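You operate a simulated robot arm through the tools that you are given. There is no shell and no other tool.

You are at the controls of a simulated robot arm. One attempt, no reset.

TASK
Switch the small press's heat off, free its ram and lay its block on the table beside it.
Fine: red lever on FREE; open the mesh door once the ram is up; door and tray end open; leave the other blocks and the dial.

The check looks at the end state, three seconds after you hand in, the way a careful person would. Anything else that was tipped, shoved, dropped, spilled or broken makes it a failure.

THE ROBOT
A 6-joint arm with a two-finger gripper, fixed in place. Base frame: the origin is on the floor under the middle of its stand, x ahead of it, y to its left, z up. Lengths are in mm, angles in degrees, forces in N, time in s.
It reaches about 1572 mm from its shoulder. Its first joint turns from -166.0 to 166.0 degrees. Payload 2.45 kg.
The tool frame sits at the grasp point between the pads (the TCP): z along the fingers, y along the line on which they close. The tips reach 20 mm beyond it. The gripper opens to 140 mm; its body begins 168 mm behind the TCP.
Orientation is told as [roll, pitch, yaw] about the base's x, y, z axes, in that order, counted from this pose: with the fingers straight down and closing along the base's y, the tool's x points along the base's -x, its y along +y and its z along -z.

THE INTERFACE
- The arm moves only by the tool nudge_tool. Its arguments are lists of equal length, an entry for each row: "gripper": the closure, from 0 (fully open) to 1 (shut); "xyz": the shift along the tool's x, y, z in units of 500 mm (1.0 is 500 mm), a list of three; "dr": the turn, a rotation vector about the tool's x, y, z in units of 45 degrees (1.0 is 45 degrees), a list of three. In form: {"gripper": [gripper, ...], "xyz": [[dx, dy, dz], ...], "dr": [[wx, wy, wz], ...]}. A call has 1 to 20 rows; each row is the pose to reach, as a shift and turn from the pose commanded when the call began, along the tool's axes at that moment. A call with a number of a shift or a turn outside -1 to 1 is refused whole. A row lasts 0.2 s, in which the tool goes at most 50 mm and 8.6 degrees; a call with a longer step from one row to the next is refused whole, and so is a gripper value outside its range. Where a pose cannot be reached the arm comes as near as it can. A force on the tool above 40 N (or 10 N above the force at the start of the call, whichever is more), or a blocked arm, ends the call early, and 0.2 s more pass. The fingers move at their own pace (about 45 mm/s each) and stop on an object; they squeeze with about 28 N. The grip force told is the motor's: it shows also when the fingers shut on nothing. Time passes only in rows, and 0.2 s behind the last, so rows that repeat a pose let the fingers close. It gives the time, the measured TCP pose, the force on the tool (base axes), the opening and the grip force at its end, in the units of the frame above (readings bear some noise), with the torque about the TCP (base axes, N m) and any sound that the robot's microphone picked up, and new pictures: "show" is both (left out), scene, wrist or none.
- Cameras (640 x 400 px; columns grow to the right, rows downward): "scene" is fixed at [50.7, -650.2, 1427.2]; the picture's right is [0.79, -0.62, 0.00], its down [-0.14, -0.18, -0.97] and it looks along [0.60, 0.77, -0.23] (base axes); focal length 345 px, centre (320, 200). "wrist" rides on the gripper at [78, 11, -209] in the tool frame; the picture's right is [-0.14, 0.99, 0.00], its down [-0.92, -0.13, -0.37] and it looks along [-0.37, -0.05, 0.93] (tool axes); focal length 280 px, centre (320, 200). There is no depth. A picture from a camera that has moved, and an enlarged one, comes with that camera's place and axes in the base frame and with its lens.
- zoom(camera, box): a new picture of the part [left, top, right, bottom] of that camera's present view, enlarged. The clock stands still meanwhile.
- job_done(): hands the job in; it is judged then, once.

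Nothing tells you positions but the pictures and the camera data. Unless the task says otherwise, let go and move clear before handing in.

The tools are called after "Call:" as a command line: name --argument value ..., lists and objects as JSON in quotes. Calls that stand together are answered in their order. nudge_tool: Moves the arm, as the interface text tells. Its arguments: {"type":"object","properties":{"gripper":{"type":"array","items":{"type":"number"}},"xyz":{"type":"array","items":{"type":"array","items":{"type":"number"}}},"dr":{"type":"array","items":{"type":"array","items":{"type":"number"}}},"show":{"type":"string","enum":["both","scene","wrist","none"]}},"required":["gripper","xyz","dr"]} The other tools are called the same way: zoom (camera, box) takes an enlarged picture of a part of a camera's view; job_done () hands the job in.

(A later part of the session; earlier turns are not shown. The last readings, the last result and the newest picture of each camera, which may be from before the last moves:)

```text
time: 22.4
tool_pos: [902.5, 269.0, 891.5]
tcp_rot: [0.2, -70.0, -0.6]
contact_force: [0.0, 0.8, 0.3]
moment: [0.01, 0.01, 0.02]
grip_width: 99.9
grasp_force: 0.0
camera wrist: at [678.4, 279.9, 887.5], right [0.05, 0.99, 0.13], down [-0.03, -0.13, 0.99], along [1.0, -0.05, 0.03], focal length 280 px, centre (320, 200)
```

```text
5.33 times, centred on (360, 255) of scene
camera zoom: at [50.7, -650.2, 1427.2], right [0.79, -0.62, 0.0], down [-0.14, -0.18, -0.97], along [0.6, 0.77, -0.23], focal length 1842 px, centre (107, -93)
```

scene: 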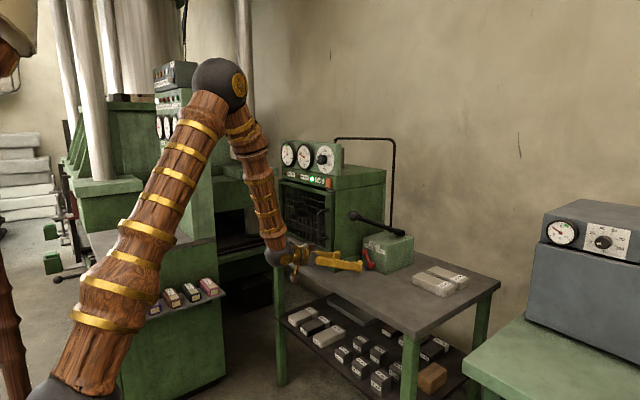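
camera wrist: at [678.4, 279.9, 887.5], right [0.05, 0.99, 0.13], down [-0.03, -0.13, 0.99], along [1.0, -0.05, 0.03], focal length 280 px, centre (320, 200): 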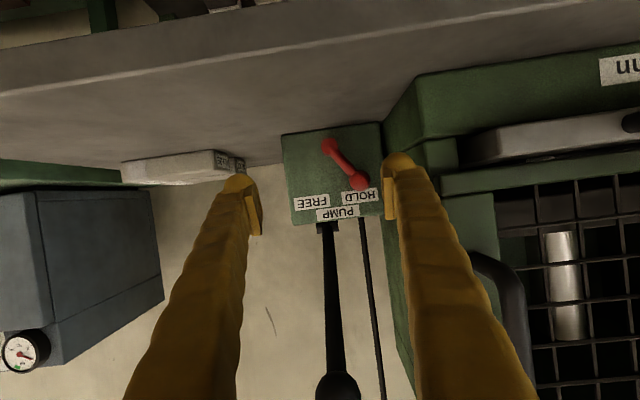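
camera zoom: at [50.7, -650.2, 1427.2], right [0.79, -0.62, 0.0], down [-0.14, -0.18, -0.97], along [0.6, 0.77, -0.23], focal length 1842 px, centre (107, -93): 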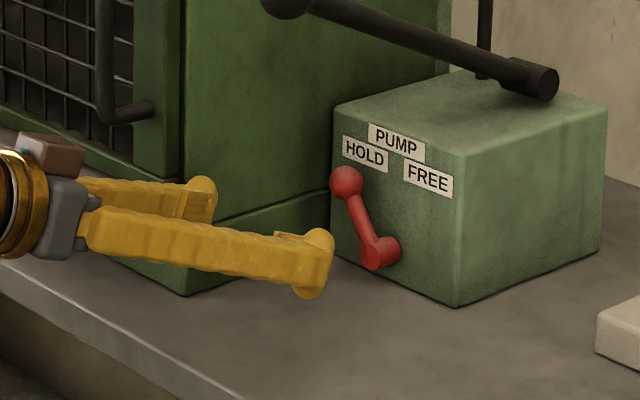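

Table top comes out at about z=800, the lever ball at (1045, 313, 882) with its pivot at (1055, 283, 825), and the press wall at about y=366. I'll slide the left finger in beside the lever rod, below the ball, on the press side.

Call:
nudge_tool --gripper '[0.286, 0.286, 0.286, 0.286]' --xyz '[[0.0662, 0, 0.0667], [0.0406, 0, 0.1371], [0.015, 0, 0.2077], [-0.0108, 0, 0.2782]]' --dr '[[0, 0, 0], [0, 0, 0], [0, 0, 0], [0, 0, 0]]' --show "both"

Call:
zoom --camera "scene" --box '[324, 230, 404, 280]'

Call:
zoom --camera "wrist" --box '[260, 110, 450, 230]'

```text
time: 23.4
tool_pos: [1034.3, 268.8, 848.1]
tcp_rot: [0.3, -70.0, -0.4]
contact_force: [-1.2, 0.8, 0.6]
moment: [0.01, -0.01, 0.0]
grip_width: 100.0
grasp_force: 0.1
camera wrist: at [811.3, 280.0, 845.4], right [0.05, 0.99, 0.13], down [-0.03, -0.13, 0.99], along [1.0, -0.05, 0.03], focal length 280 px, centre (320, 200)
```

scene: 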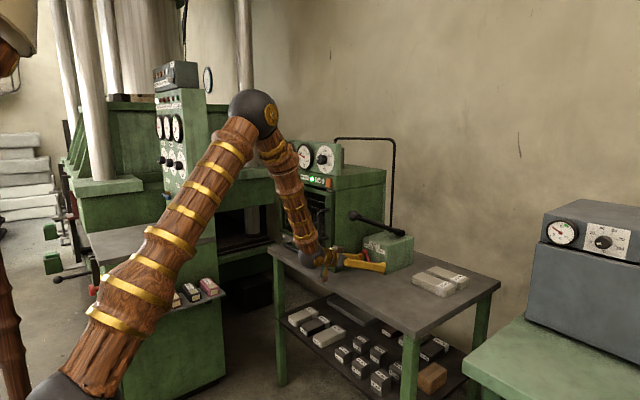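
wrist: 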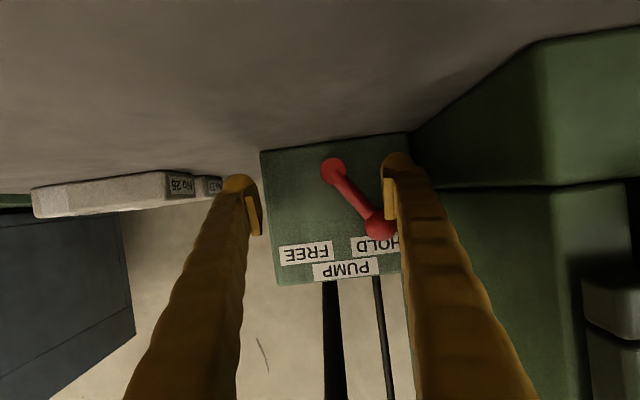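

```text
8.00 times, centred on (364, 255) of scene
camera zoom: at [50.7, -650.2, 1427.2], right [0.79, -0.62, 0.0], down [-0.14, -0.18, -0.97], along [0.6, 0.77, -0.23], focal length 2764 px, centre (-32, -240)
```

zoom: 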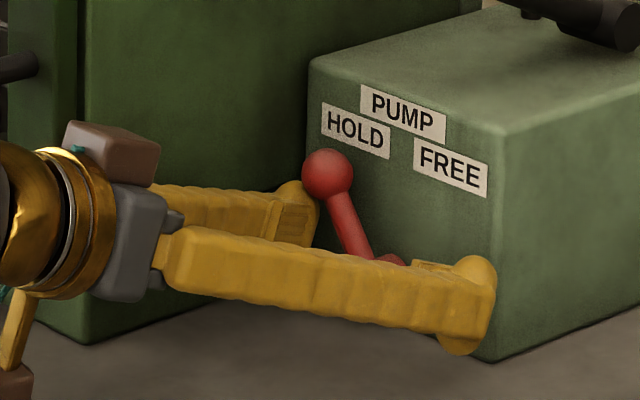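

```text
3.33 times, centred on (355, 170) of wrist
camera zoom: at [811.3, 280.0, 845.4], right [0.05, 0.99, 0.13], down [-0.03, -0.13, 0.99], along [1.0, -0.05, 0.03], focal length 935 px, centre (203, 300)
```

zoom: 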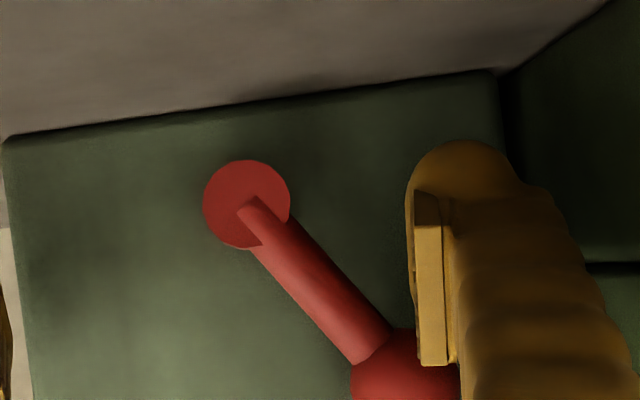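

The left finger tip sits between the lever and the press wall, under the ball. I'll go 10 mm deeper, then push the rod a little way towards FREE.

Call:
nudge_tool --gripper '[0.286, 0.286, 0.286, 0.286, 0.286, 0.286]' --xyz '[[-0.0068, 0, 0.0188], [-0.0068, -0.008, 0.0188], [-0.0068, -0.016, 0.0188], [-0.0068, -0.024, 0.0188], [-0.0068, -0.032, 0.0188], [-0.0068, -0.036, 0.0188]]' --dr '[[0, 0, 0], [0, 0, 0], [0, 0, 0], [0, 0, 0], [0, 0, 0], [0, 0, 0]]' --show "both"

Call:
zoom --camera "scene" --box '[324, 230, 404, 280]'

Call:
zoom --camera "wrist" --box '[260, 110, 450, 230]'

```text
time: 24.8
tool_pos: [1044.8, 251.1, 847.8]
tcp_rot: [0.4, -69.9, -0.5]
contact_force: [-1.4, 1.8, 0.6]
moment: [-0.03, -0.02, 0.03]
grip_width: 101.6
grasp_force: 0.5
camera wrist: at [820.6, 262.4, 845.1], right [0.05, 0.99, 0.13], down [-0.03, -0.13, 0.99], along [1.0, -0.05, 0.03], focal length 280 px, centre (320, 200)
```

scene: 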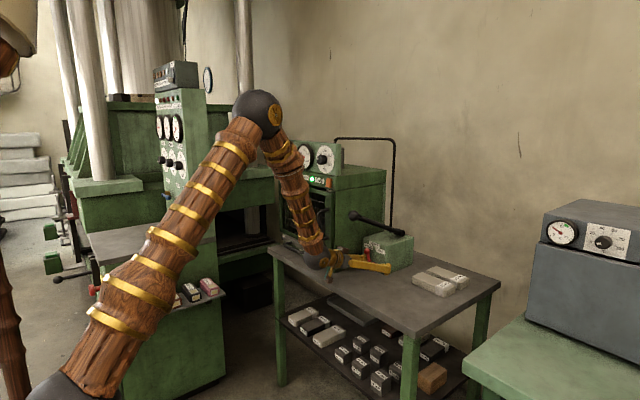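
wrist: 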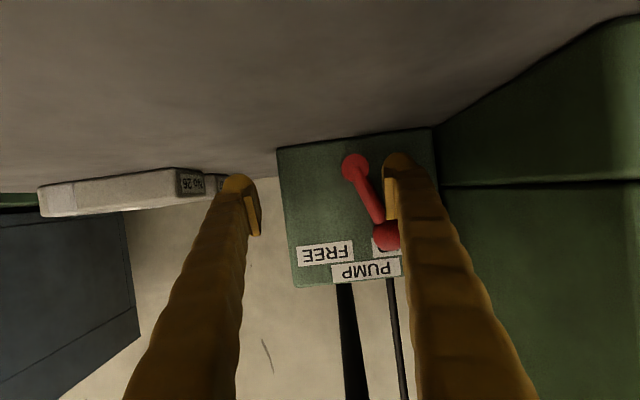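

```text
8.00 times, centred on (364, 255) of scene
camera zoom: at [50.7, -650.2, 1427.2], right [0.79, -0.62, 0.0], down [-0.14, -0.18, -0.97], along [0.6, 0.77, -0.23], focal length 2764 px, centre (-32, -240)
```

zoom: 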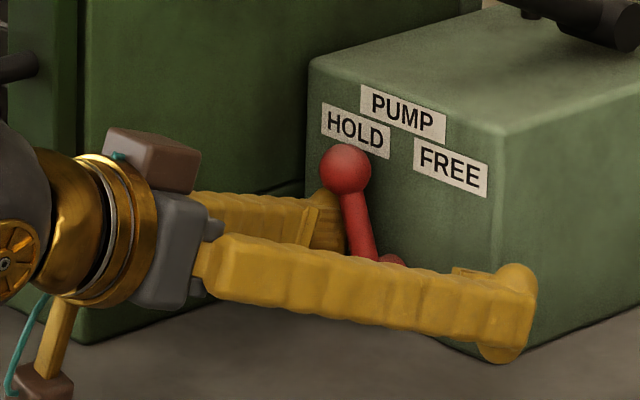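

```text
3.33 times, centred on (355, 170) of wrist
camera zoom: at [820.6, 262.4, 845.1], right [0.05, 0.99, 0.13], down [-0.03, -0.13, 0.99], along [1.0, -0.05, 0.03], focal length 935 px, centre (203, 300)
```

zoom: 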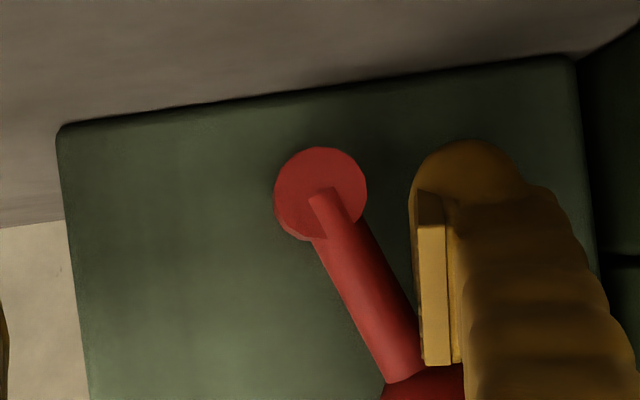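

The lever moved easily to about half way. Now I'll back off, raise the finger to ball height (clear of the pivot post) and push the ball over to FREE.

Call:
nudge_tool --gripper '[0.286, 0.286, 0.286, 0.286, 0.286, 0.286, 0.286, 0.286, 0.286]' --xyz '[[0, 0.02, 0], [0, 0.038, 0], [-0.0602, 0.038, -0.0219], [-0.0602, 0.018, -0.0219], [-0.0602, -0.002, -0.0219], [-0.0602, -0.022, -0.0219], [-0.0602, -0.042, -0.0219], [-0.0602, -0.062, -0.0219], [-0.0602, -0.072, -0.0219]]' --dr '[[0, 0, 0], [0, 0, 0], [0, 0, 0], [0, 0, 0], [0, 0, 0], [0, 0, 0], [0, 0, 0], [0, 0, 0], [0, 0, 0]]' --show "both"

Call:
zoom --camera "scene" --box '[324, 230, 404, 280]'

Call:
zoom --camera "scene" --box '[265, 130, 365, 210]'

```text
time: 26.8
tool_pos: [1046.5, 214.9, 879.2]
tcp_rot: [0.5, -70.0, -0.4]
contact_force: [-0.1, 2.8, 0.4]
moment: [0.07, 0.03, -0.03]
grip_width: 101.4
grasp_force: 1.8
camera wrist: at [821.3, 226.1, 876.5], right [0.05, 0.99, 0.13], down [-0.03, -0.13, 0.99], along [1.0, -0.05, 0.03], focal length 280 px, centre (320, 200)
```

scene: 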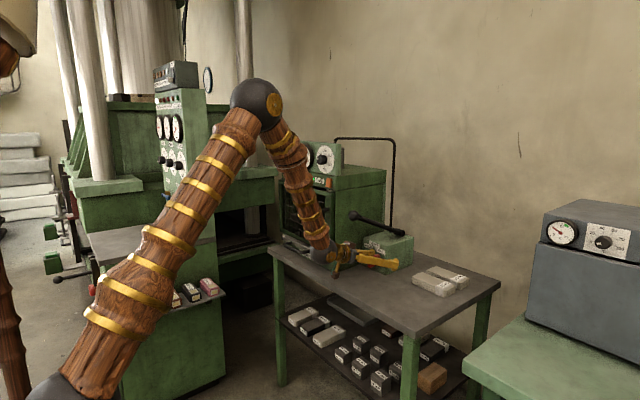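
wrist: 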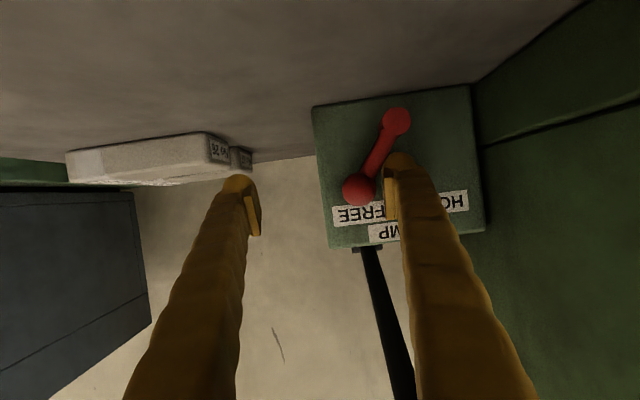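

```text
8.00 times, centred on (364, 255) of scene
camera zoom: at [50.7, -650.2, 1427.2], right [0.79, -0.62, 0.0], down [-0.14, -0.18, -0.97], along [0.6, 0.77, -0.23], focal length 2764 px, centre (-32, -240)
```

zoom: 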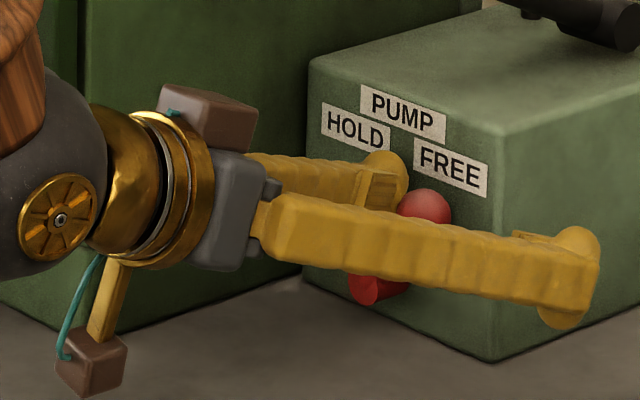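

```text
5.00 times, centred on (315, 170) of scene
camera zoom: at [50.7, -650.2, 1427.2], right [0.79, -0.62, 0.0], down [-0.14, -0.18, -0.97], along [0.6, 0.77, -0.23], focal length 1727 px, centre (345, 350)
```

zoom: 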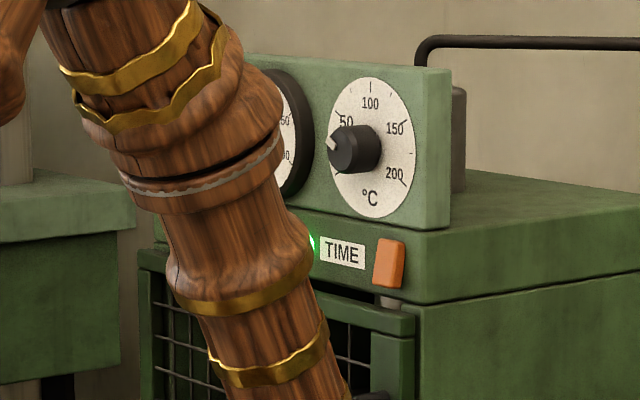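

The lever now leans to the FREE side, about as far as it leaned towards HOLD before. I'll press a few mm more to make sure it's against its stop.

Call:
nudge_tool --gripper '[0.286, 0.286, 0.286]' --xyz '[[0, -0.006, 0], [0, -0.012, 0], [0, -0.018, 0]]' --dr '[[0, 0, 0], [0, 0, 0], [0, 0, 0]]' --show "wrist"

Call:
zoom --camera "wrist" --box '[300, 90, 460, 250]'

```text
time: 27.6
tool_pos: [1045.2, 206.8, 880.3]
tcp_rot: [0.4, -70.0, -0.4]
contact_force: [0.9, 19.8, 6.6]
moment: [0.76, -0.06, -0.03]
grip_width: 113.7
grasp_force: 10.2
camera wrist: at [820.7, 217.7, 877.1], right [0.05, 0.99, 0.13], down [-0.03, -0.13, 0.99], along [1.0, -0.05, 0.03], focal length 280 px, centre (320, 200)
```

wrist: 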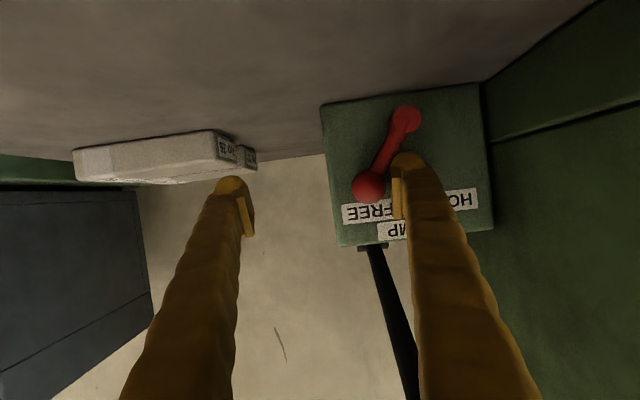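

```text
2.50 times, centred on (380, 170) of wrist
camera zoom: at [820.7, 217.7, 877.1], right [0.05, 0.99, 0.13], down [-0.03, -0.13, 0.99], along [1.0, -0.05, 0.03], focal length 701 px, centre (170, 275)
```

zoom: 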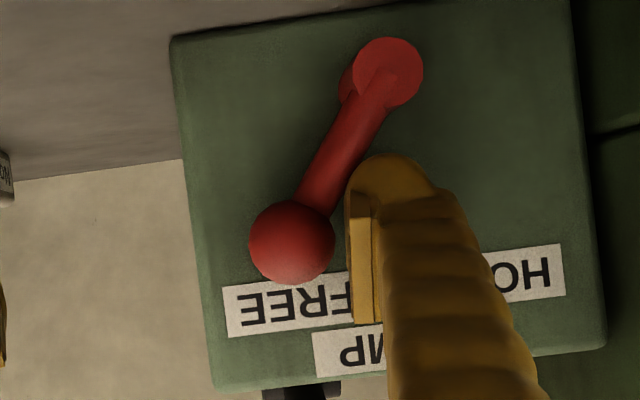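

About 20 N of resistance shows the lever is on its FREE stop. I'll release, back straight out and look at the gauge and the ram.

Call:
nudge_tool --gripper '[0.286, 0.286, 0.286, 0.286, 0.286, 0.286]' --xyz '[[0, 0.04, 0], [0.0308, 0.04, -0.0846], [0.0616, 0.04, -0.1692], [0.0924, 0.04, -0.2538], [0.1232, 0.04, -0.3384], [0.154, 0.04, -0.423]]' --dr '[[0, 0, 0], [0, 0, 0], [0, 0, 0], [0, 0, 0], [0, 0, 0], [0, 0, 0]]' --show "both"

Call:
zoom --camera "scene" --box '[324, 230, 404, 280]'

Call:
zoom --camera "wrist" --box '[350, 80, 640, 400]'

```text
time: 29.0
tool_pos: [822.5, 231.0, 887.3]
tcp_rot: [-2.2, -69.7, 1.7]
contact_force: [0.1, 0.7, 0.6]
moment: [0.0, 0.02, 0.05]
grip_width: 99.9
grasp_force: 0.2
out of reach, approached as far as the arm can: row 6
camera wrist: at [598.6, 244.0, 885.9], right [0.06, 0.99, 0.12], down [-0.03, -0.11, 0.99], along [1.0, -0.06, 0.02], focal length 280 px, centre (320, 200)
```

scene: 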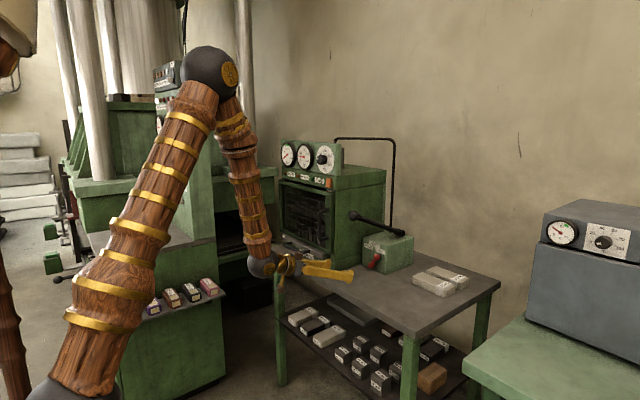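
wrist: 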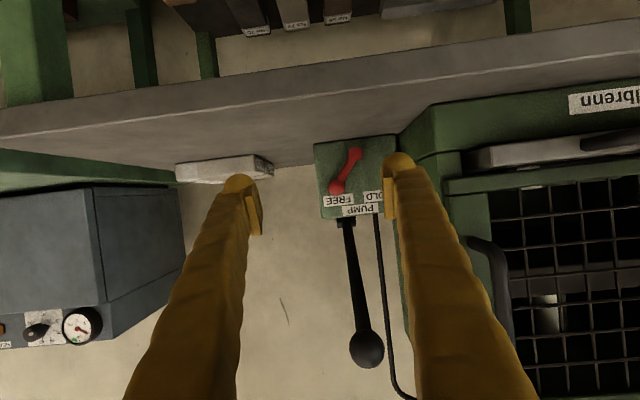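

```text
8.00 times, centred on (364, 255) of scene
camera zoom: at [50.7, -650.2, 1427.2], right [0.79, -0.62, 0.0], down [-0.14, -0.18, -0.97], along [0.6, 0.77, -0.23], focal length 2764 px, centre (-32, -240)
```

zoom: 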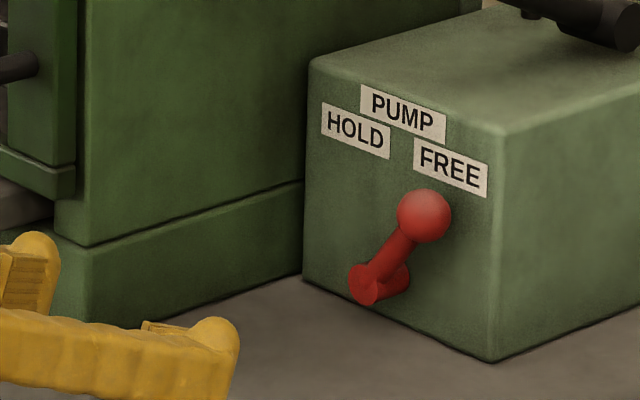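

```text
1.25 times, centred on (495, 240) of wrist
camera zoom: at [598.6, 244.0, 885.9], right [0.06, 0.99, 0.12], down [-0.03, -0.11, 0.99], along [1.0, -0.06, 0.02], focal length 350 px, centre (101, 150)
```

zoom: 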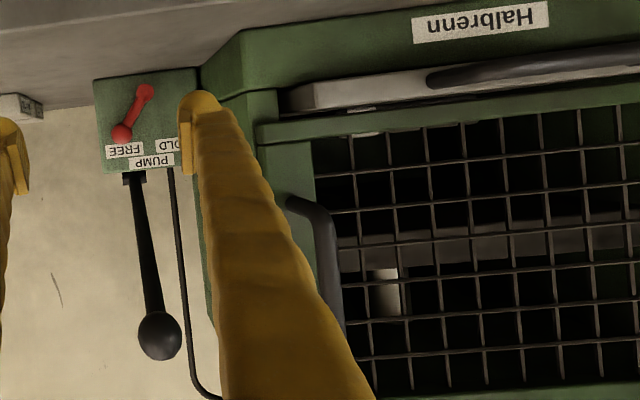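

Call:
zoom --camera "scene" --box '[270, 135, 350, 195]'

Call:
zoom --camera "scene" --box '[265, 175, 345, 265]'

Call:
zoom --camera "wrist" --box '[480, 140, 640, 300]'

```text
6.67 times, centred on (310, 165) of scene
camera zoom: at [50.7, -650.2, 1427.2], right [0.79, -0.62, 0.0], down [-0.14, -0.18, -0.97], along [0.6, 0.77, -0.23], focal length 2303 px, centre (387, 433)
```

zoom: 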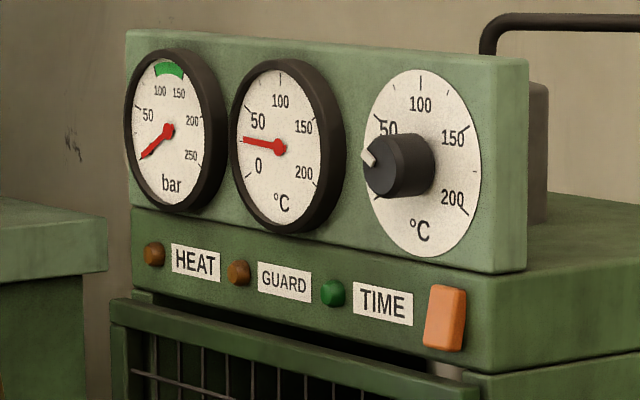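

```text
4.44 times, centred on (305, 220) of scene
camera zoom: at [50.7, -650.2, 1427.2], right [0.79, -0.62, 0.0], down [-0.14, -0.18, -0.97], along [0.6, 0.77, -0.23], focal length 1535 px, centre (387, 111)
```

zoom: 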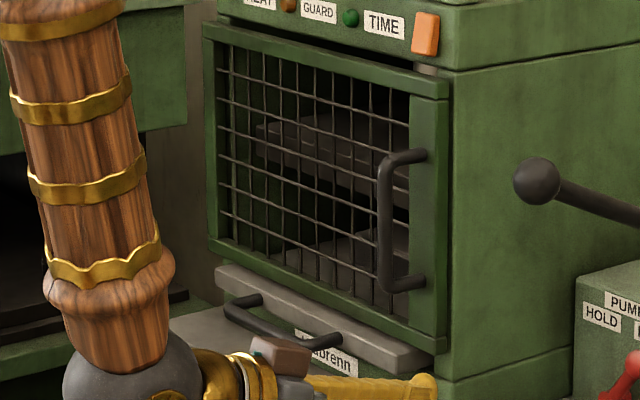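

```text
2.50 times, centred on (560, 220) of wrist
camera zoom: at [598.6, 244.0, 885.9], right [0.06, 0.99, 0.12], down [-0.03, -0.11, 0.99], along [1.0, -0.06, 0.02], focal length 701 px, centre (-280, 150)
```

zoom: 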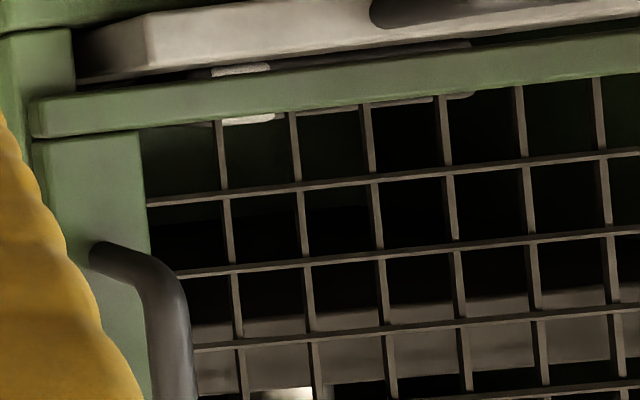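

Pressure reads zero, the TIME lamp is out, and the platen behind the mesh has risen. The door handle is a vertical bar at about (849, 376), z 956–1078, with the hinge on the left near y=740. I'll go in front of the handle with the fingers horizontal.

Call:
nudge_tool --gripper '[0.286, 0.286, 0.286, 0.286, 0.286, 0.286]' --xyz '[[-0.0278, 0.0483, -0.0534], [-0.0555, 0.0967, -0.1068], [-0.0833, 0.145, -0.1602], [-0.1111, 0.1933, -0.2136], [-0.1388, 0.2417, -0.267], [-0.1666, 0.29, -0.3204]]' --dr '[[0, -0.074, 0], [0, -0.148, 0], [0, -0.222, 0], [0, -0.296, 0], [0, -0.37, 0], [0, -0.444, 0]]' --show "both"

```text
time: 30.4
tool_pos: [701.5, 377.9, 1020.1]
tcp_rot: [102.1, -89.8, -102.3]
contact_force: [0.4, -1.0, -0.4]
moment: [0.0, -0.01, 0.01]
grip_width: 99.8
grasp_force: 0.1
camera wrist: at [491.0, 388.8, 941.4], right [0.0, 0.99, 0.14], down [-0.37, -0.13, 0.92], along [0.93, -0.05, 0.37], focal length 280 px, centre (320, 200)
```

scene: 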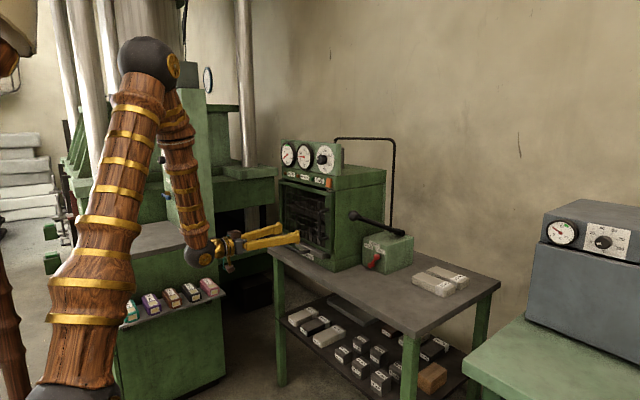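
wrist: 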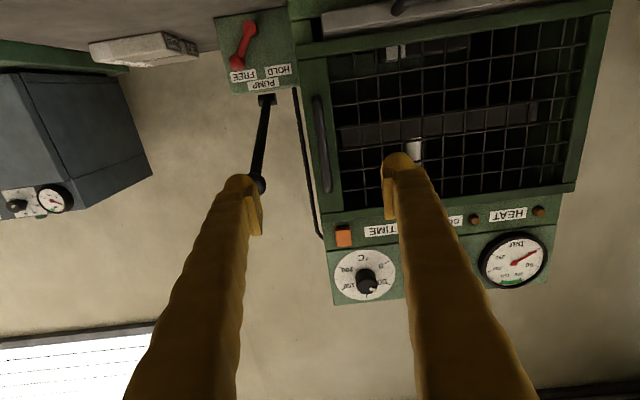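

The handle bar is at about (852, 381) with z 951–1073. I'll move straight in and look before closing.

Call:
nudge_tool --gripper '[0.286, 0.286, 0.286, 0.286, 0.286]' --xyz '[[0.002, 0.002, 0.07], [0.005, 0.004, 0.14], [0.01, 0.006, 0.21], [0.01, 0.006, 0.26], [0.01, 0.006, 0.297]]' --dr '[[0, 0, 0], [0, 0, 0], [0, 0, 0], [0, 0, 0], [0, 0, 0]]' --show "both"

Call:
zoom --camera "scene" --box '[280, 200, 360, 250]'

```text
time: 31.6
tool_pos: [850.7, 379.1, 1014.3]
tcp_rot: [61.9, -89.9, -62.0]
contact_force: [0.1, -0.1, 0.4]
moment: [-0.01, 0.0, -0.01]
grip_width: 99.9
grasp_force: 0.1
camera wrist: at [639.9, 389.9, 936.1], right [0.0, 0.99, 0.14], down [-0.37, -0.13, 0.92], along [0.93, -0.05, 0.36], focal length 280 px, centre (320, 200)
```

scene: 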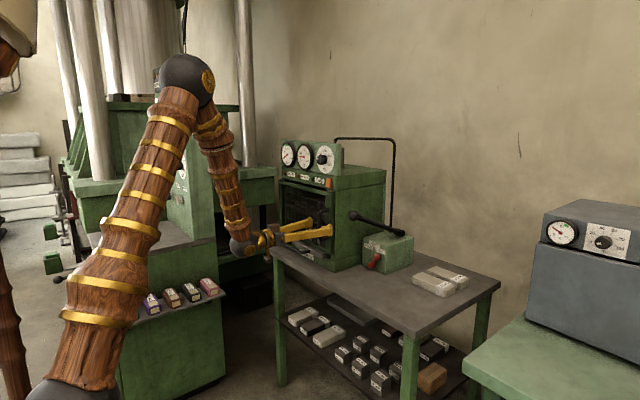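
wrist: 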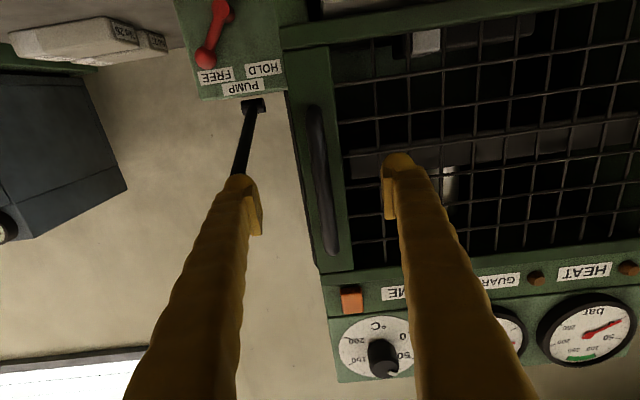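

```text
8.00 times, centred on (320, 225) of scene
camera zoom: at [50.7, -650.2, 1427.2], right [0.79, -0.62, 0.0], down [-0.14, -0.18, -0.97], along [0.6, 0.77, -0.23], focal length 2764 px, centre (320, 0)
```

zoom: 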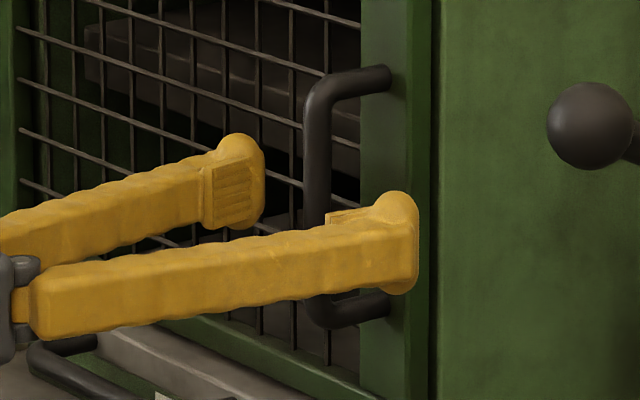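

The handle bar is between the fingers, so I'll close on it.

Call:
nudge_tool --gripper '[0.5, 0.7, 0.85, 1, 1, 1, 1]' --xyz '[[0, 0.003, 0], [0, 0.006, 0], [0, 0.006, 0], [0, 0.006, 0], [0, 0.006, 0], [0, 0.006, 0], [0, 0.006, 0]]' --dr '[[0, 0, 0], [0, 0, 0], [0, 0, 0], [0, 0, 0], [0, 0, 0], [0, 0, 0], [0, 0, 0]]' --show "wrist"

Call:
zoom --camera "scene" --box '[280, 200, 360, 250]'

```text
time: 33.2
tool_pos: [849.6, 381.7, 1015.9]
tcp_rot: [78.8, -90.0, -79.0]
contact_force: [1.3, 1.5, 0.4]
moment: [-0.88, 0.02, 0.03]
grip_width: 12.7
grasp_force: 39.0
camera wrist: at [639.7, 392.9, 936.2], right [0.0, 0.99, 0.14], down [-0.37, -0.13, 0.92], along [0.93, -0.05, 0.36], focal length 280 px, centre (320, 200)
```

wrist: 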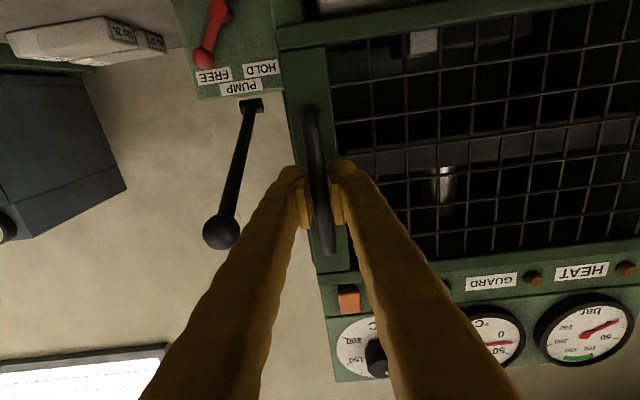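

```text
8.00 times, centred on (320, 225) of scene
camera zoom: at [50.7, -650.2, 1427.2], right [0.79, -0.62, 0.0], down [-0.14, -0.18, -0.97], along [0.6, 0.77, -0.23], focal length 2764 px, centre (320, 0)
```

zoom: 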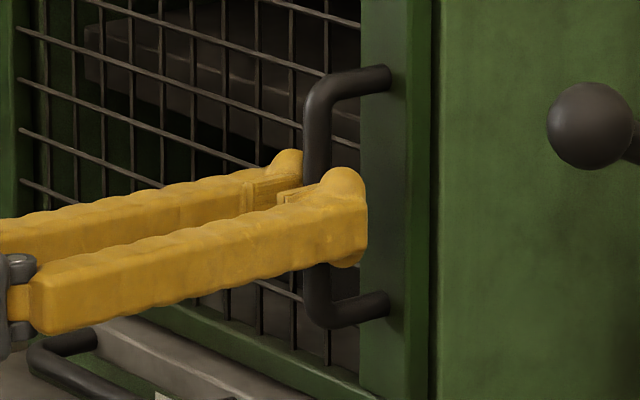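

The handle is held at 12.7 mm. Before pulling I'll wait a little and compare views to be sure the ram has stopped rising.

Call:
zoom --camera "scene" --box '[270, 170, 350, 250]'

Call:
nudge_tool --gripper '[1, 1, 1, 1, 1, 1, 1, 1, 1, 1]' --xyz '[[0, 0, 0], [0, 0, 0], [0, 0, 0], [0, 0, 0], [0, 0, 0], [0, 0, 0], [0, 0, 0], [0, 0, 0], [0, 0, 0], [0, 0, 0]]' --dr '[[0, 0, 0], [0, 0, 0], [0, 0, 0], [0, 0, 0], [0, 0, 0], [0, 0, 0], [0, 0, 0], [0, 0, 0], [0, 0, 0], [0, 0, 0]]' --show "wrist"

Call:
zoom --camera "scene" --box '[270, 170, 350, 250]'

```text
5.00 times, centred on (310, 210) of scene
camera zoom: at [50.7, -650.2, 1427.2], right [0.79, -0.62, 0.0], down [-0.14, -0.18, -0.97], along [0.6, 0.77, -0.23], focal length 1727 px, centre (370, 150)
```

zoom: 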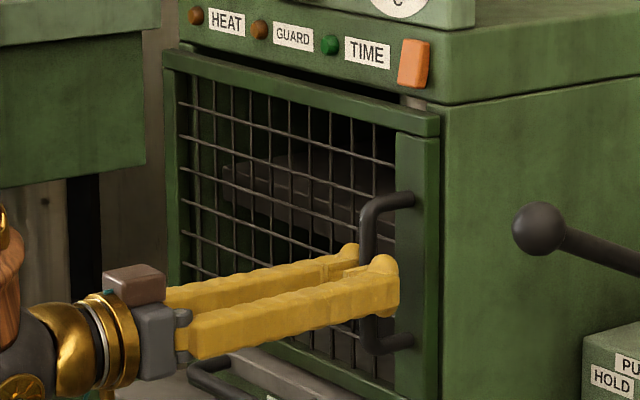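

```text
time: 35.4
tool_pos: [850.6, 382.3, 1014.8]
tcp_rot: [80.5, -89.9, -80.7]
contact_force: [1.1, 3.0, -0.2]
moment: [-0.85, 0.03, 0.02]
grip_width: 12.6
grasp_force: 39.6
camera wrist: at [639.7, 392.9, 936.2], right [0.0, 0.99, 0.14], down [-0.37, -0.13, 0.92], along [0.93, -0.05, 0.36], focal length 280 px, centre (320, 200)
```

wrist: 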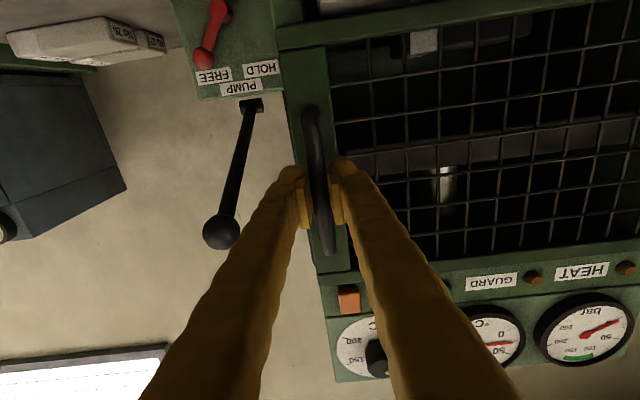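

```text
5.00 times, centred on (310, 210) of scene
camera zoom: at [50.7, -650.2, 1427.2], right [0.79, -0.62, 0.0], down [-0.14, -0.18, -0.97], along [0.6, 0.77, -0.23], focal length 1727 px, centre (370, 150)
```

zoom: 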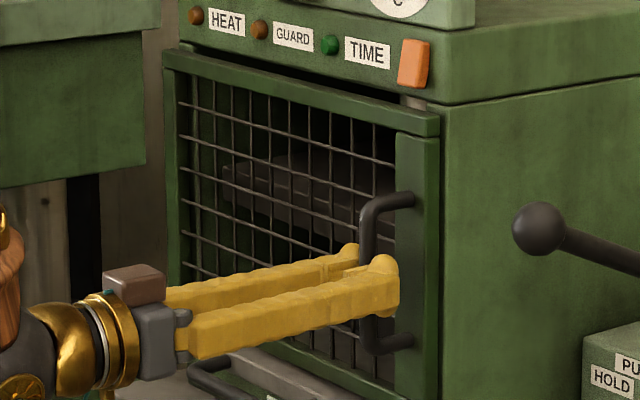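

The two views are identical, so the ram has stopped and the pressure is at zero. I'll pull the door along its arc through the first 10°, turning the gripper with it.

Call:
nudge_tool --gripper '[1, 1, 1, 1]' --xyz '[[0, 0.0048, -0.0312], [0, 0.011, -0.062], [0, 0.0186, -0.0926], [0, 0.0276, -0.1228]]' --dr '[[0.0556, 0, 0], [0.1111, 0, 0], [0.1667, 0, 0], [0.2222, 0, 0]]' --show "both"

Call:
zoom --camera "scene" --box '[260, 160, 360, 260]'

```text
time: 36.4
tool_pos: [789.4, 396.0, 1015.3]
tcp_rot: [76.0, -89.9, -86.2]
contact_force: [2.5, 9.8, -6.5]
moment: [-0.88, 0.2, 0.1]
grip_width: 12.6
grasp_force: 39.5
camera wrist: at [584.0, 443.3, 936.2], right [0.18, 0.97, 0.14], down [-0.39, -0.06, 0.92], along [0.91, -0.21, 0.36], focal length 280 px, centre (320, 200)
```

scene: 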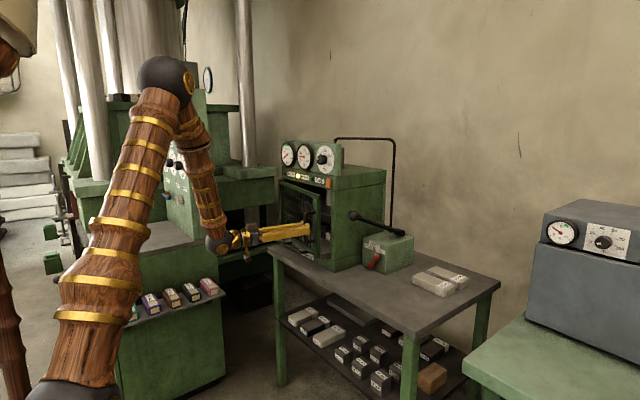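
wrist: 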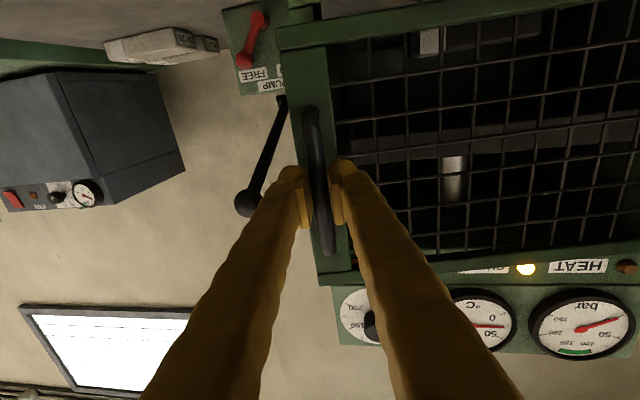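

```text
4.00 times, centred on (310, 210) of scene
camera zoom: at [50.7, -650.2, 1427.2], right [0.79, -0.62, 0.0], down [-0.14, -0.18, -0.97], along [0.6, 0.77, -0.23], focal length 1382 px, centre (360, 160)
```

zoom: 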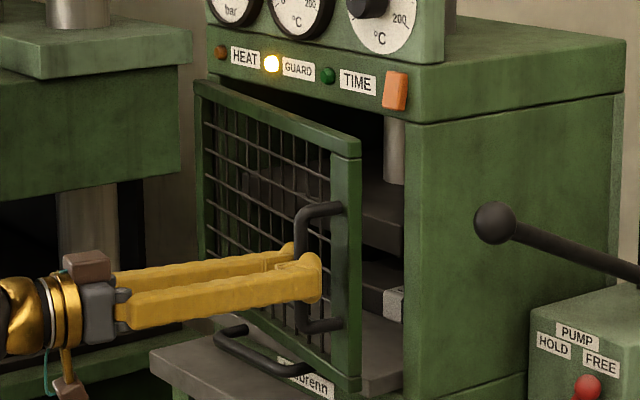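

The door is opening, the GUARD lamp has come on, and I can see the block with its label on the lower platen. I'll keep pulling along the arc.

Call:
nudge_tool --gripper '[1, 1, 1, 1, 1, 1]' --xyz '[[0, 0.006, -0.0308], [0, 0.0134, -0.0618], [0, 0.022, -0.0918], [0, 0.0314, -0.1218], [0, 0.042, -0.151], [0, 0.0534, -0.1802]]' --dr '[[0.0556, 0, 0], [0.1111, 0, 0], [0.1667, 0, 0], [0.2222, 0, 0], [0.2778, 0, 0], [0.3333, 0, 0]]' --show "both"

Call:
zoom --camera "scene" --box '[260, 160, 360, 260]'

```text
time: 37.5
tool_pos: [732.0, 419.5, 1015.5]
tcp_rot: [-20.9, -90.0, 0.5]
contact_force: [-2.1, -4.2, 3.8]
moment: [-0.02, -0.23, -0.05]
grip_width: 12.6
grasp_force: 39.4
stopped in row 5: the force on the tool passed its limit at 46 N (the readings are from after the stop); the commanded pose is now the measured one
camera wrist: at [538.1, 502.6, 936.2], right [0.35, 0.93, 0.14], down [-0.39, 0.01, 0.92], along [0.85, -0.37, 0.36], focal length 280 px, centre (320, 200)
```

scene: 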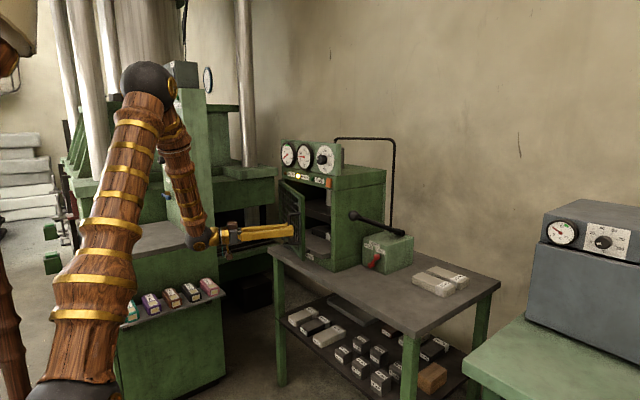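
wrist: 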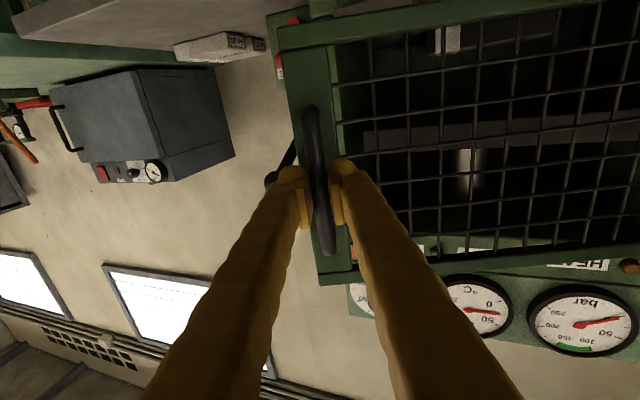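

```text
4.00 times, centred on (310, 210) of scene
camera zoom: at [50.7, -650.2, 1427.2], right [0.79, -0.62, 0.0], down [-0.14, -0.18, -0.97], along [0.6, 0.77, -0.23], focal length 1382 px, centre (360, 160)
```

zoom: 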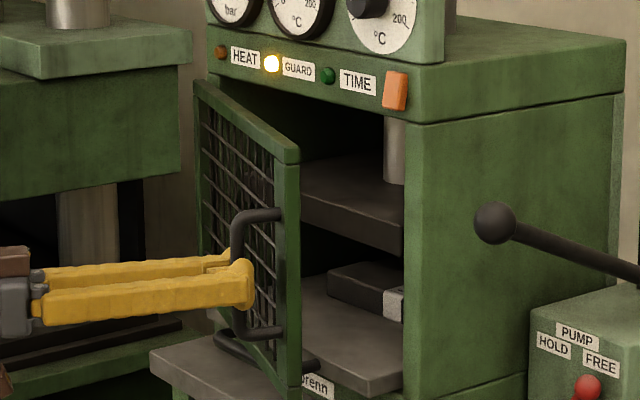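

The call stopped on force at about 20° open, but the grip holds. The measured points fit a hinge near (908, 768) with R≈390, so I'll follow that arc more slowly.

Call:
nudge_tool --gripper '[1, 1, 1, 1, 1, 1, 1, 1]' --xyz '[[0, 0.0029, -0.0216], [0, 0.0058, -0.0432], [0, 0.0096, -0.0634], [0, 0.0136, -0.0834], [0, 0.0184, -0.1034], [0, 0.0234, -0.1232], [0, 0.0312, -0.1492], [0, 0.0396, -0.175]]' --dr '[[0.008, 0, 0], [0.0167, 0, 0], [0.05, 0, 0], [0.0833, 0, 0], [0.1167, 0, 0], [0.15, 0, 0], [0.195, 0, 0], [0.239, 0, 0]]' --show "both"

Call:
zoom --camera "scene" --box '[260, 160, 360, 260]'

```text
time: 39.2
tool_pos: [656.7, 470.2, 1015.5]
tcp_rot: [-14.8, -89.9, -16.3]
contact_force: [-0.4, -0.2, -8.6]
moment: [-0.04, -0.02, -0.02]
grip_width: 12.7
grasp_force: 39.7
camera wrist: at [481.6, 586.8, 936.3], right [0.51, 0.85, 0.14], down [-0.38, 0.08, 0.92], along [0.77, -0.52, 0.36], focal length 280 px, centre (320, 200)
```

scene: 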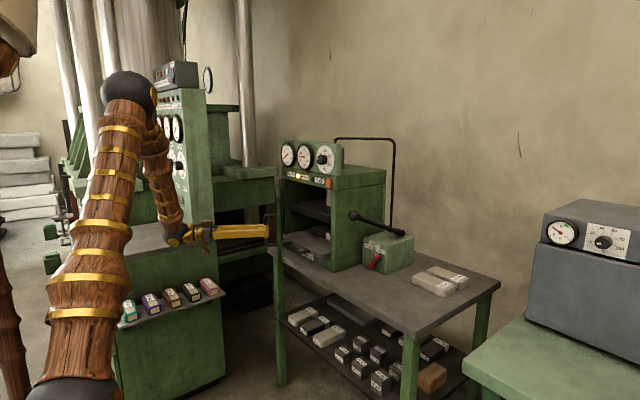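
wrist: 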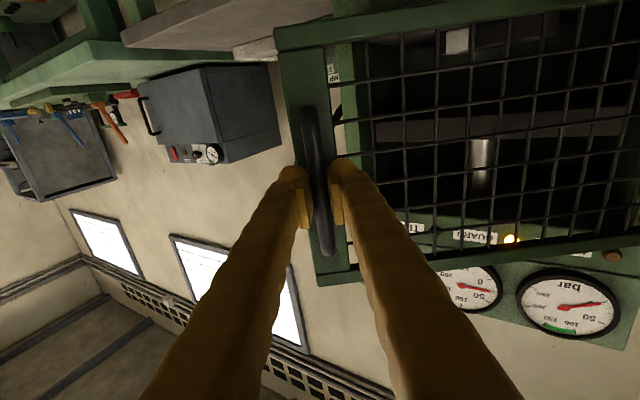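

```text
4.00 times, centred on (310, 210) of scene
camera zoom: at [50.7, -650.2, 1427.2], right [0.79, -0.62, 0.0], down [-0.14, -0.18, -0.97], along [0.6, 0.77, -0.23], focal length 1382 px, centre (360, 160)
```

zoom: 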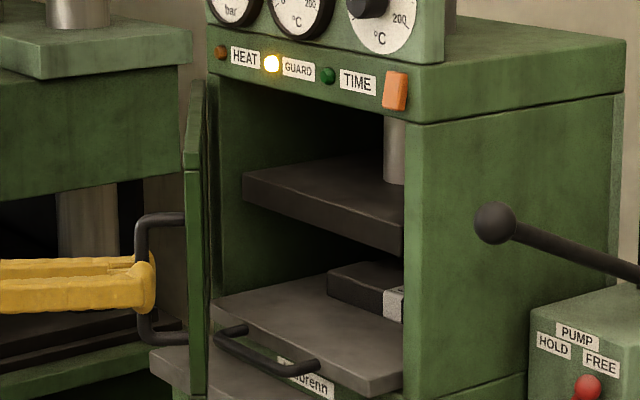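

The door is about 33° open and the whole interior shows: ram up, block on the tray. I'll carry on a little further, turning the wrist less so it keeps away from the big machine.

Call:
nudge_tool --gripper '[1, 1, 1, 1, 1, 1, 1, 1]' --xyz '[[0, 0.0044, -0.0268], [0, 0.01, -0.0536], [0, 0.0164, -0.0802], [0, 0.0236, -0.1064], [0, 0.032, -0.1322], [0, 0.0412, -0.158], [0, 0.0512, -0.1834], [0, 0.0564, -0.1958]]' --dr '[[0.0222, 0, 0], [0.0444, 0, 0], [0.0667, 0, 0], [0.0889, 0, 0], [0.1111, 0, 0], [0.1333, 0, 0], [0.1556, 0, 0], [0.1778, 0, 0]]' --show "both"

Call:
zoom --camera "scene" --box '[220, 160, 340, 260]'

```text
time: 41.0
tool_pos: [588.6, 542.4, 1015.0]
tcp_rot: [32.8, -89.9, -71.6]
contact_force: [8.3, 6.0, -4.6]
moment: [0.07, -0.02, 0.08]
grip_width: 12.6
grasp_force: 39.5
stopped in row 8: the force on the tool passed its limit at 43 N (the readings are from after the stop); the commanded pose is now the measured one
camera wrist: at [431.7, 682.3, 936.2], right [0.62, 0.77, 0.14], down [-0.37, 0.13, 0.92], along [0.69, -0.62, 0.36], focal length 280 px, centre (320, 200)
```

scene: 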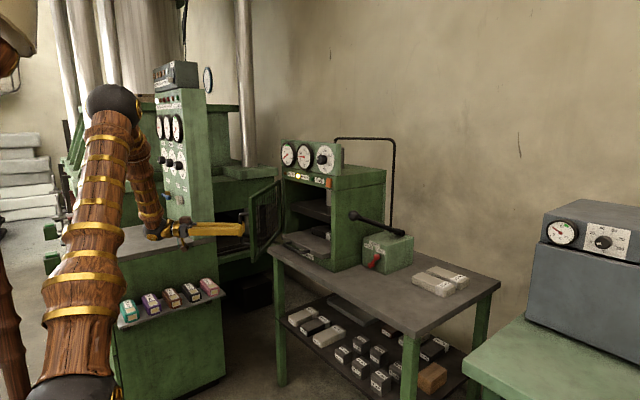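
wrist: 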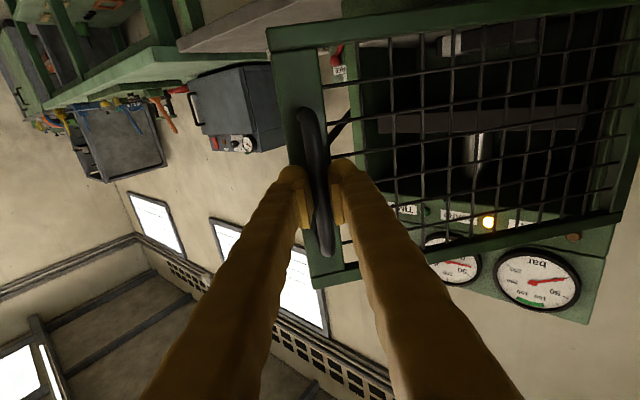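

```text
4.00 times, centred on (280, 210) of scene
camera zoom: at [50.7, -650.2, 1427.2], right [0.79, -0.62, 0.0], down [-0.14, -0.18, -0.97], along [0.6, 0.77, -0.23], focal length 1382 px, centre (480, 160)
```

zoom: 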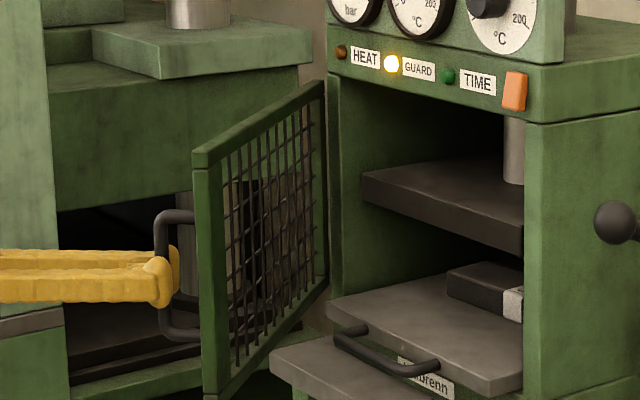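

The door is about 50° open. I'll let go of the handle, back away, and then swing it the rest of the way from the inside with the fingers pointing down.

Call:
nudge_tool --gripper '[0.6, 0.5, 0.5, 0.5, 0.5, 0.5, 0.5]' --xyz '[[0, 0, 0], [0, 0, 0], [0, 0, 0], [0, 0, -0.04], [0, 0, -0.1], [0, 0, -0.18], [0, 0, -0.24]]' --dr '[[0, 0, 0], [0, 0, 0], [0, 0, 0], [0, 0, 0], [0, 0, 0], [0, 0, 0], [0, 0, 0]]' --show "both"

```text
time: 42.6
tool_pos: [495.0, 620.0, 1015.6]
tcp_rot: [62.2, -89.9, -101.0]
contact_force: [-0.4, 0.9, 0.2]
moment: [-0.01, 0.01, -0.02]
grip_width: 69.8
grasp_force: 0.1
camera wrist: at [337.8, 758.4, 936.6], right [0.62, 0.77, 0.14], down [-0.37, 0.13, 0.92], along [0.69, -0.62, 0.36], focal length 280 px, centre (320, 200)
```

scene: 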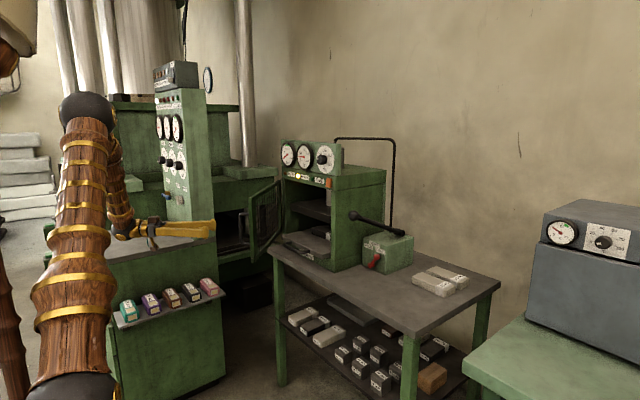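
wrist: 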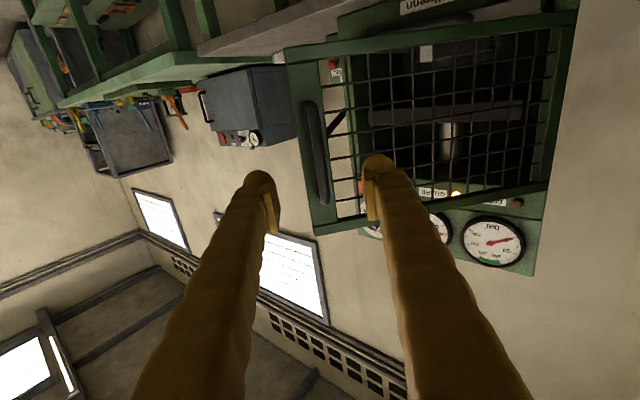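

The door stays where I left it. I'll swing the arm clear and upward, then turn the fingers back to straight down.

Call:
nudge_tool --gripper '[0.6, 0.7, 0.8, 0.9, 1, 1, 1]' --xyz '[[-0.0527, -0.0449, 0.0308], [-0.1054, -0.0897, 0.0616], [-0.1581, -0.1346, 0.0924], [-0.2107, -0.1794, 0.1232], [-0.2634, -0.2243, 0.154], [-0.3161, -0.2691, 0.1848], [-0.3688, -0.314, 0.2156]]' --dr '[[-0.1238, 0, 0], [-0.2476, 0, 0], [-0.3714, 0, 0], [-0.4952, 0, 0], [-0.619, 0, 0], [-0.7429, 0, 0], [-0.8667, 0, 0]]' --show "scene"

Call:
nudge_tool --gripper '[1, 1, 1, 1, 1, 1]' --xyz '[[-0.0333, 0, 0.0333], [-0.0667, 0, 0.0667], [-0.1, 0, 0.1], [-0.1333, 0, 0.1333], [-0.1667, 0, 0.1667], [-0.2, 0, 0.2]]' --dr '[[0, 0.1667, 0], [0, 0.3333, 0], [0, 0.5, 0], [0, 0.6667, 0], [0, 0.8333, 0], [0, 1, 0]]' --show "both"

```text
time: 44.1
tool_pos: [499.5, 473.5, 1071.1]
tcp_rot: [-75.9, -79.1, 71.9]
contact_force: [0.1, -0.2, -1.5]
moment: [-0.03, -0.03, 0.0]
grip_width: 0.2
grasp_force: 28.0
stopped in row 7: the arm was blocked; the commanded pose is now the measured one
```

scene: 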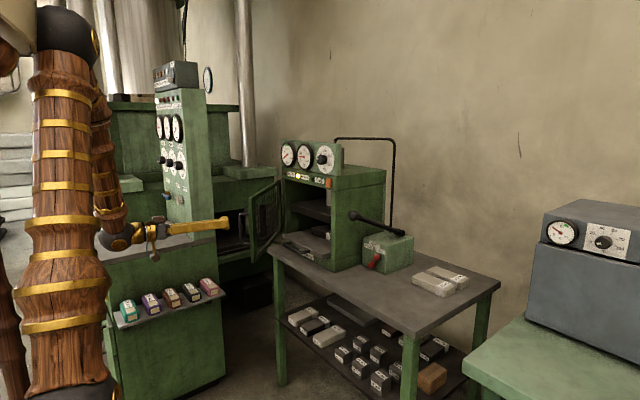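

```text
time: 45.5
tool_pos: [603.8, 486.4, 1165.5]
tcp_rot: [-14.1, -41.4, 5.8]
contact_force: [0.8, -0.8, 1.0]
moment: [-0.01, 0.01, 0.04]
grip_width: 0.0
grasp_force: 27.4
camera wrist: at [406.9, 527.0, 1263.3], right [0.16, 0.98, -0.09], down [0.44, 0.01, 0.9], along [0.89, -0.19, -0.43], focal length 280 px, centre (320, 200)
```

scene: 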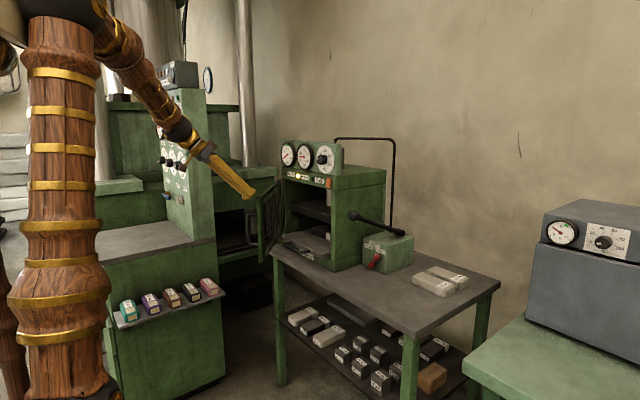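
wrist: 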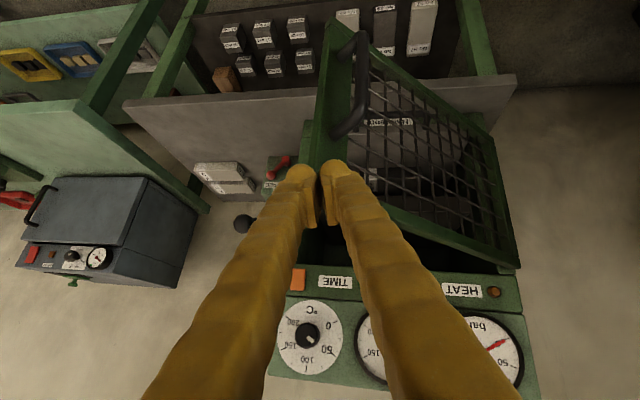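

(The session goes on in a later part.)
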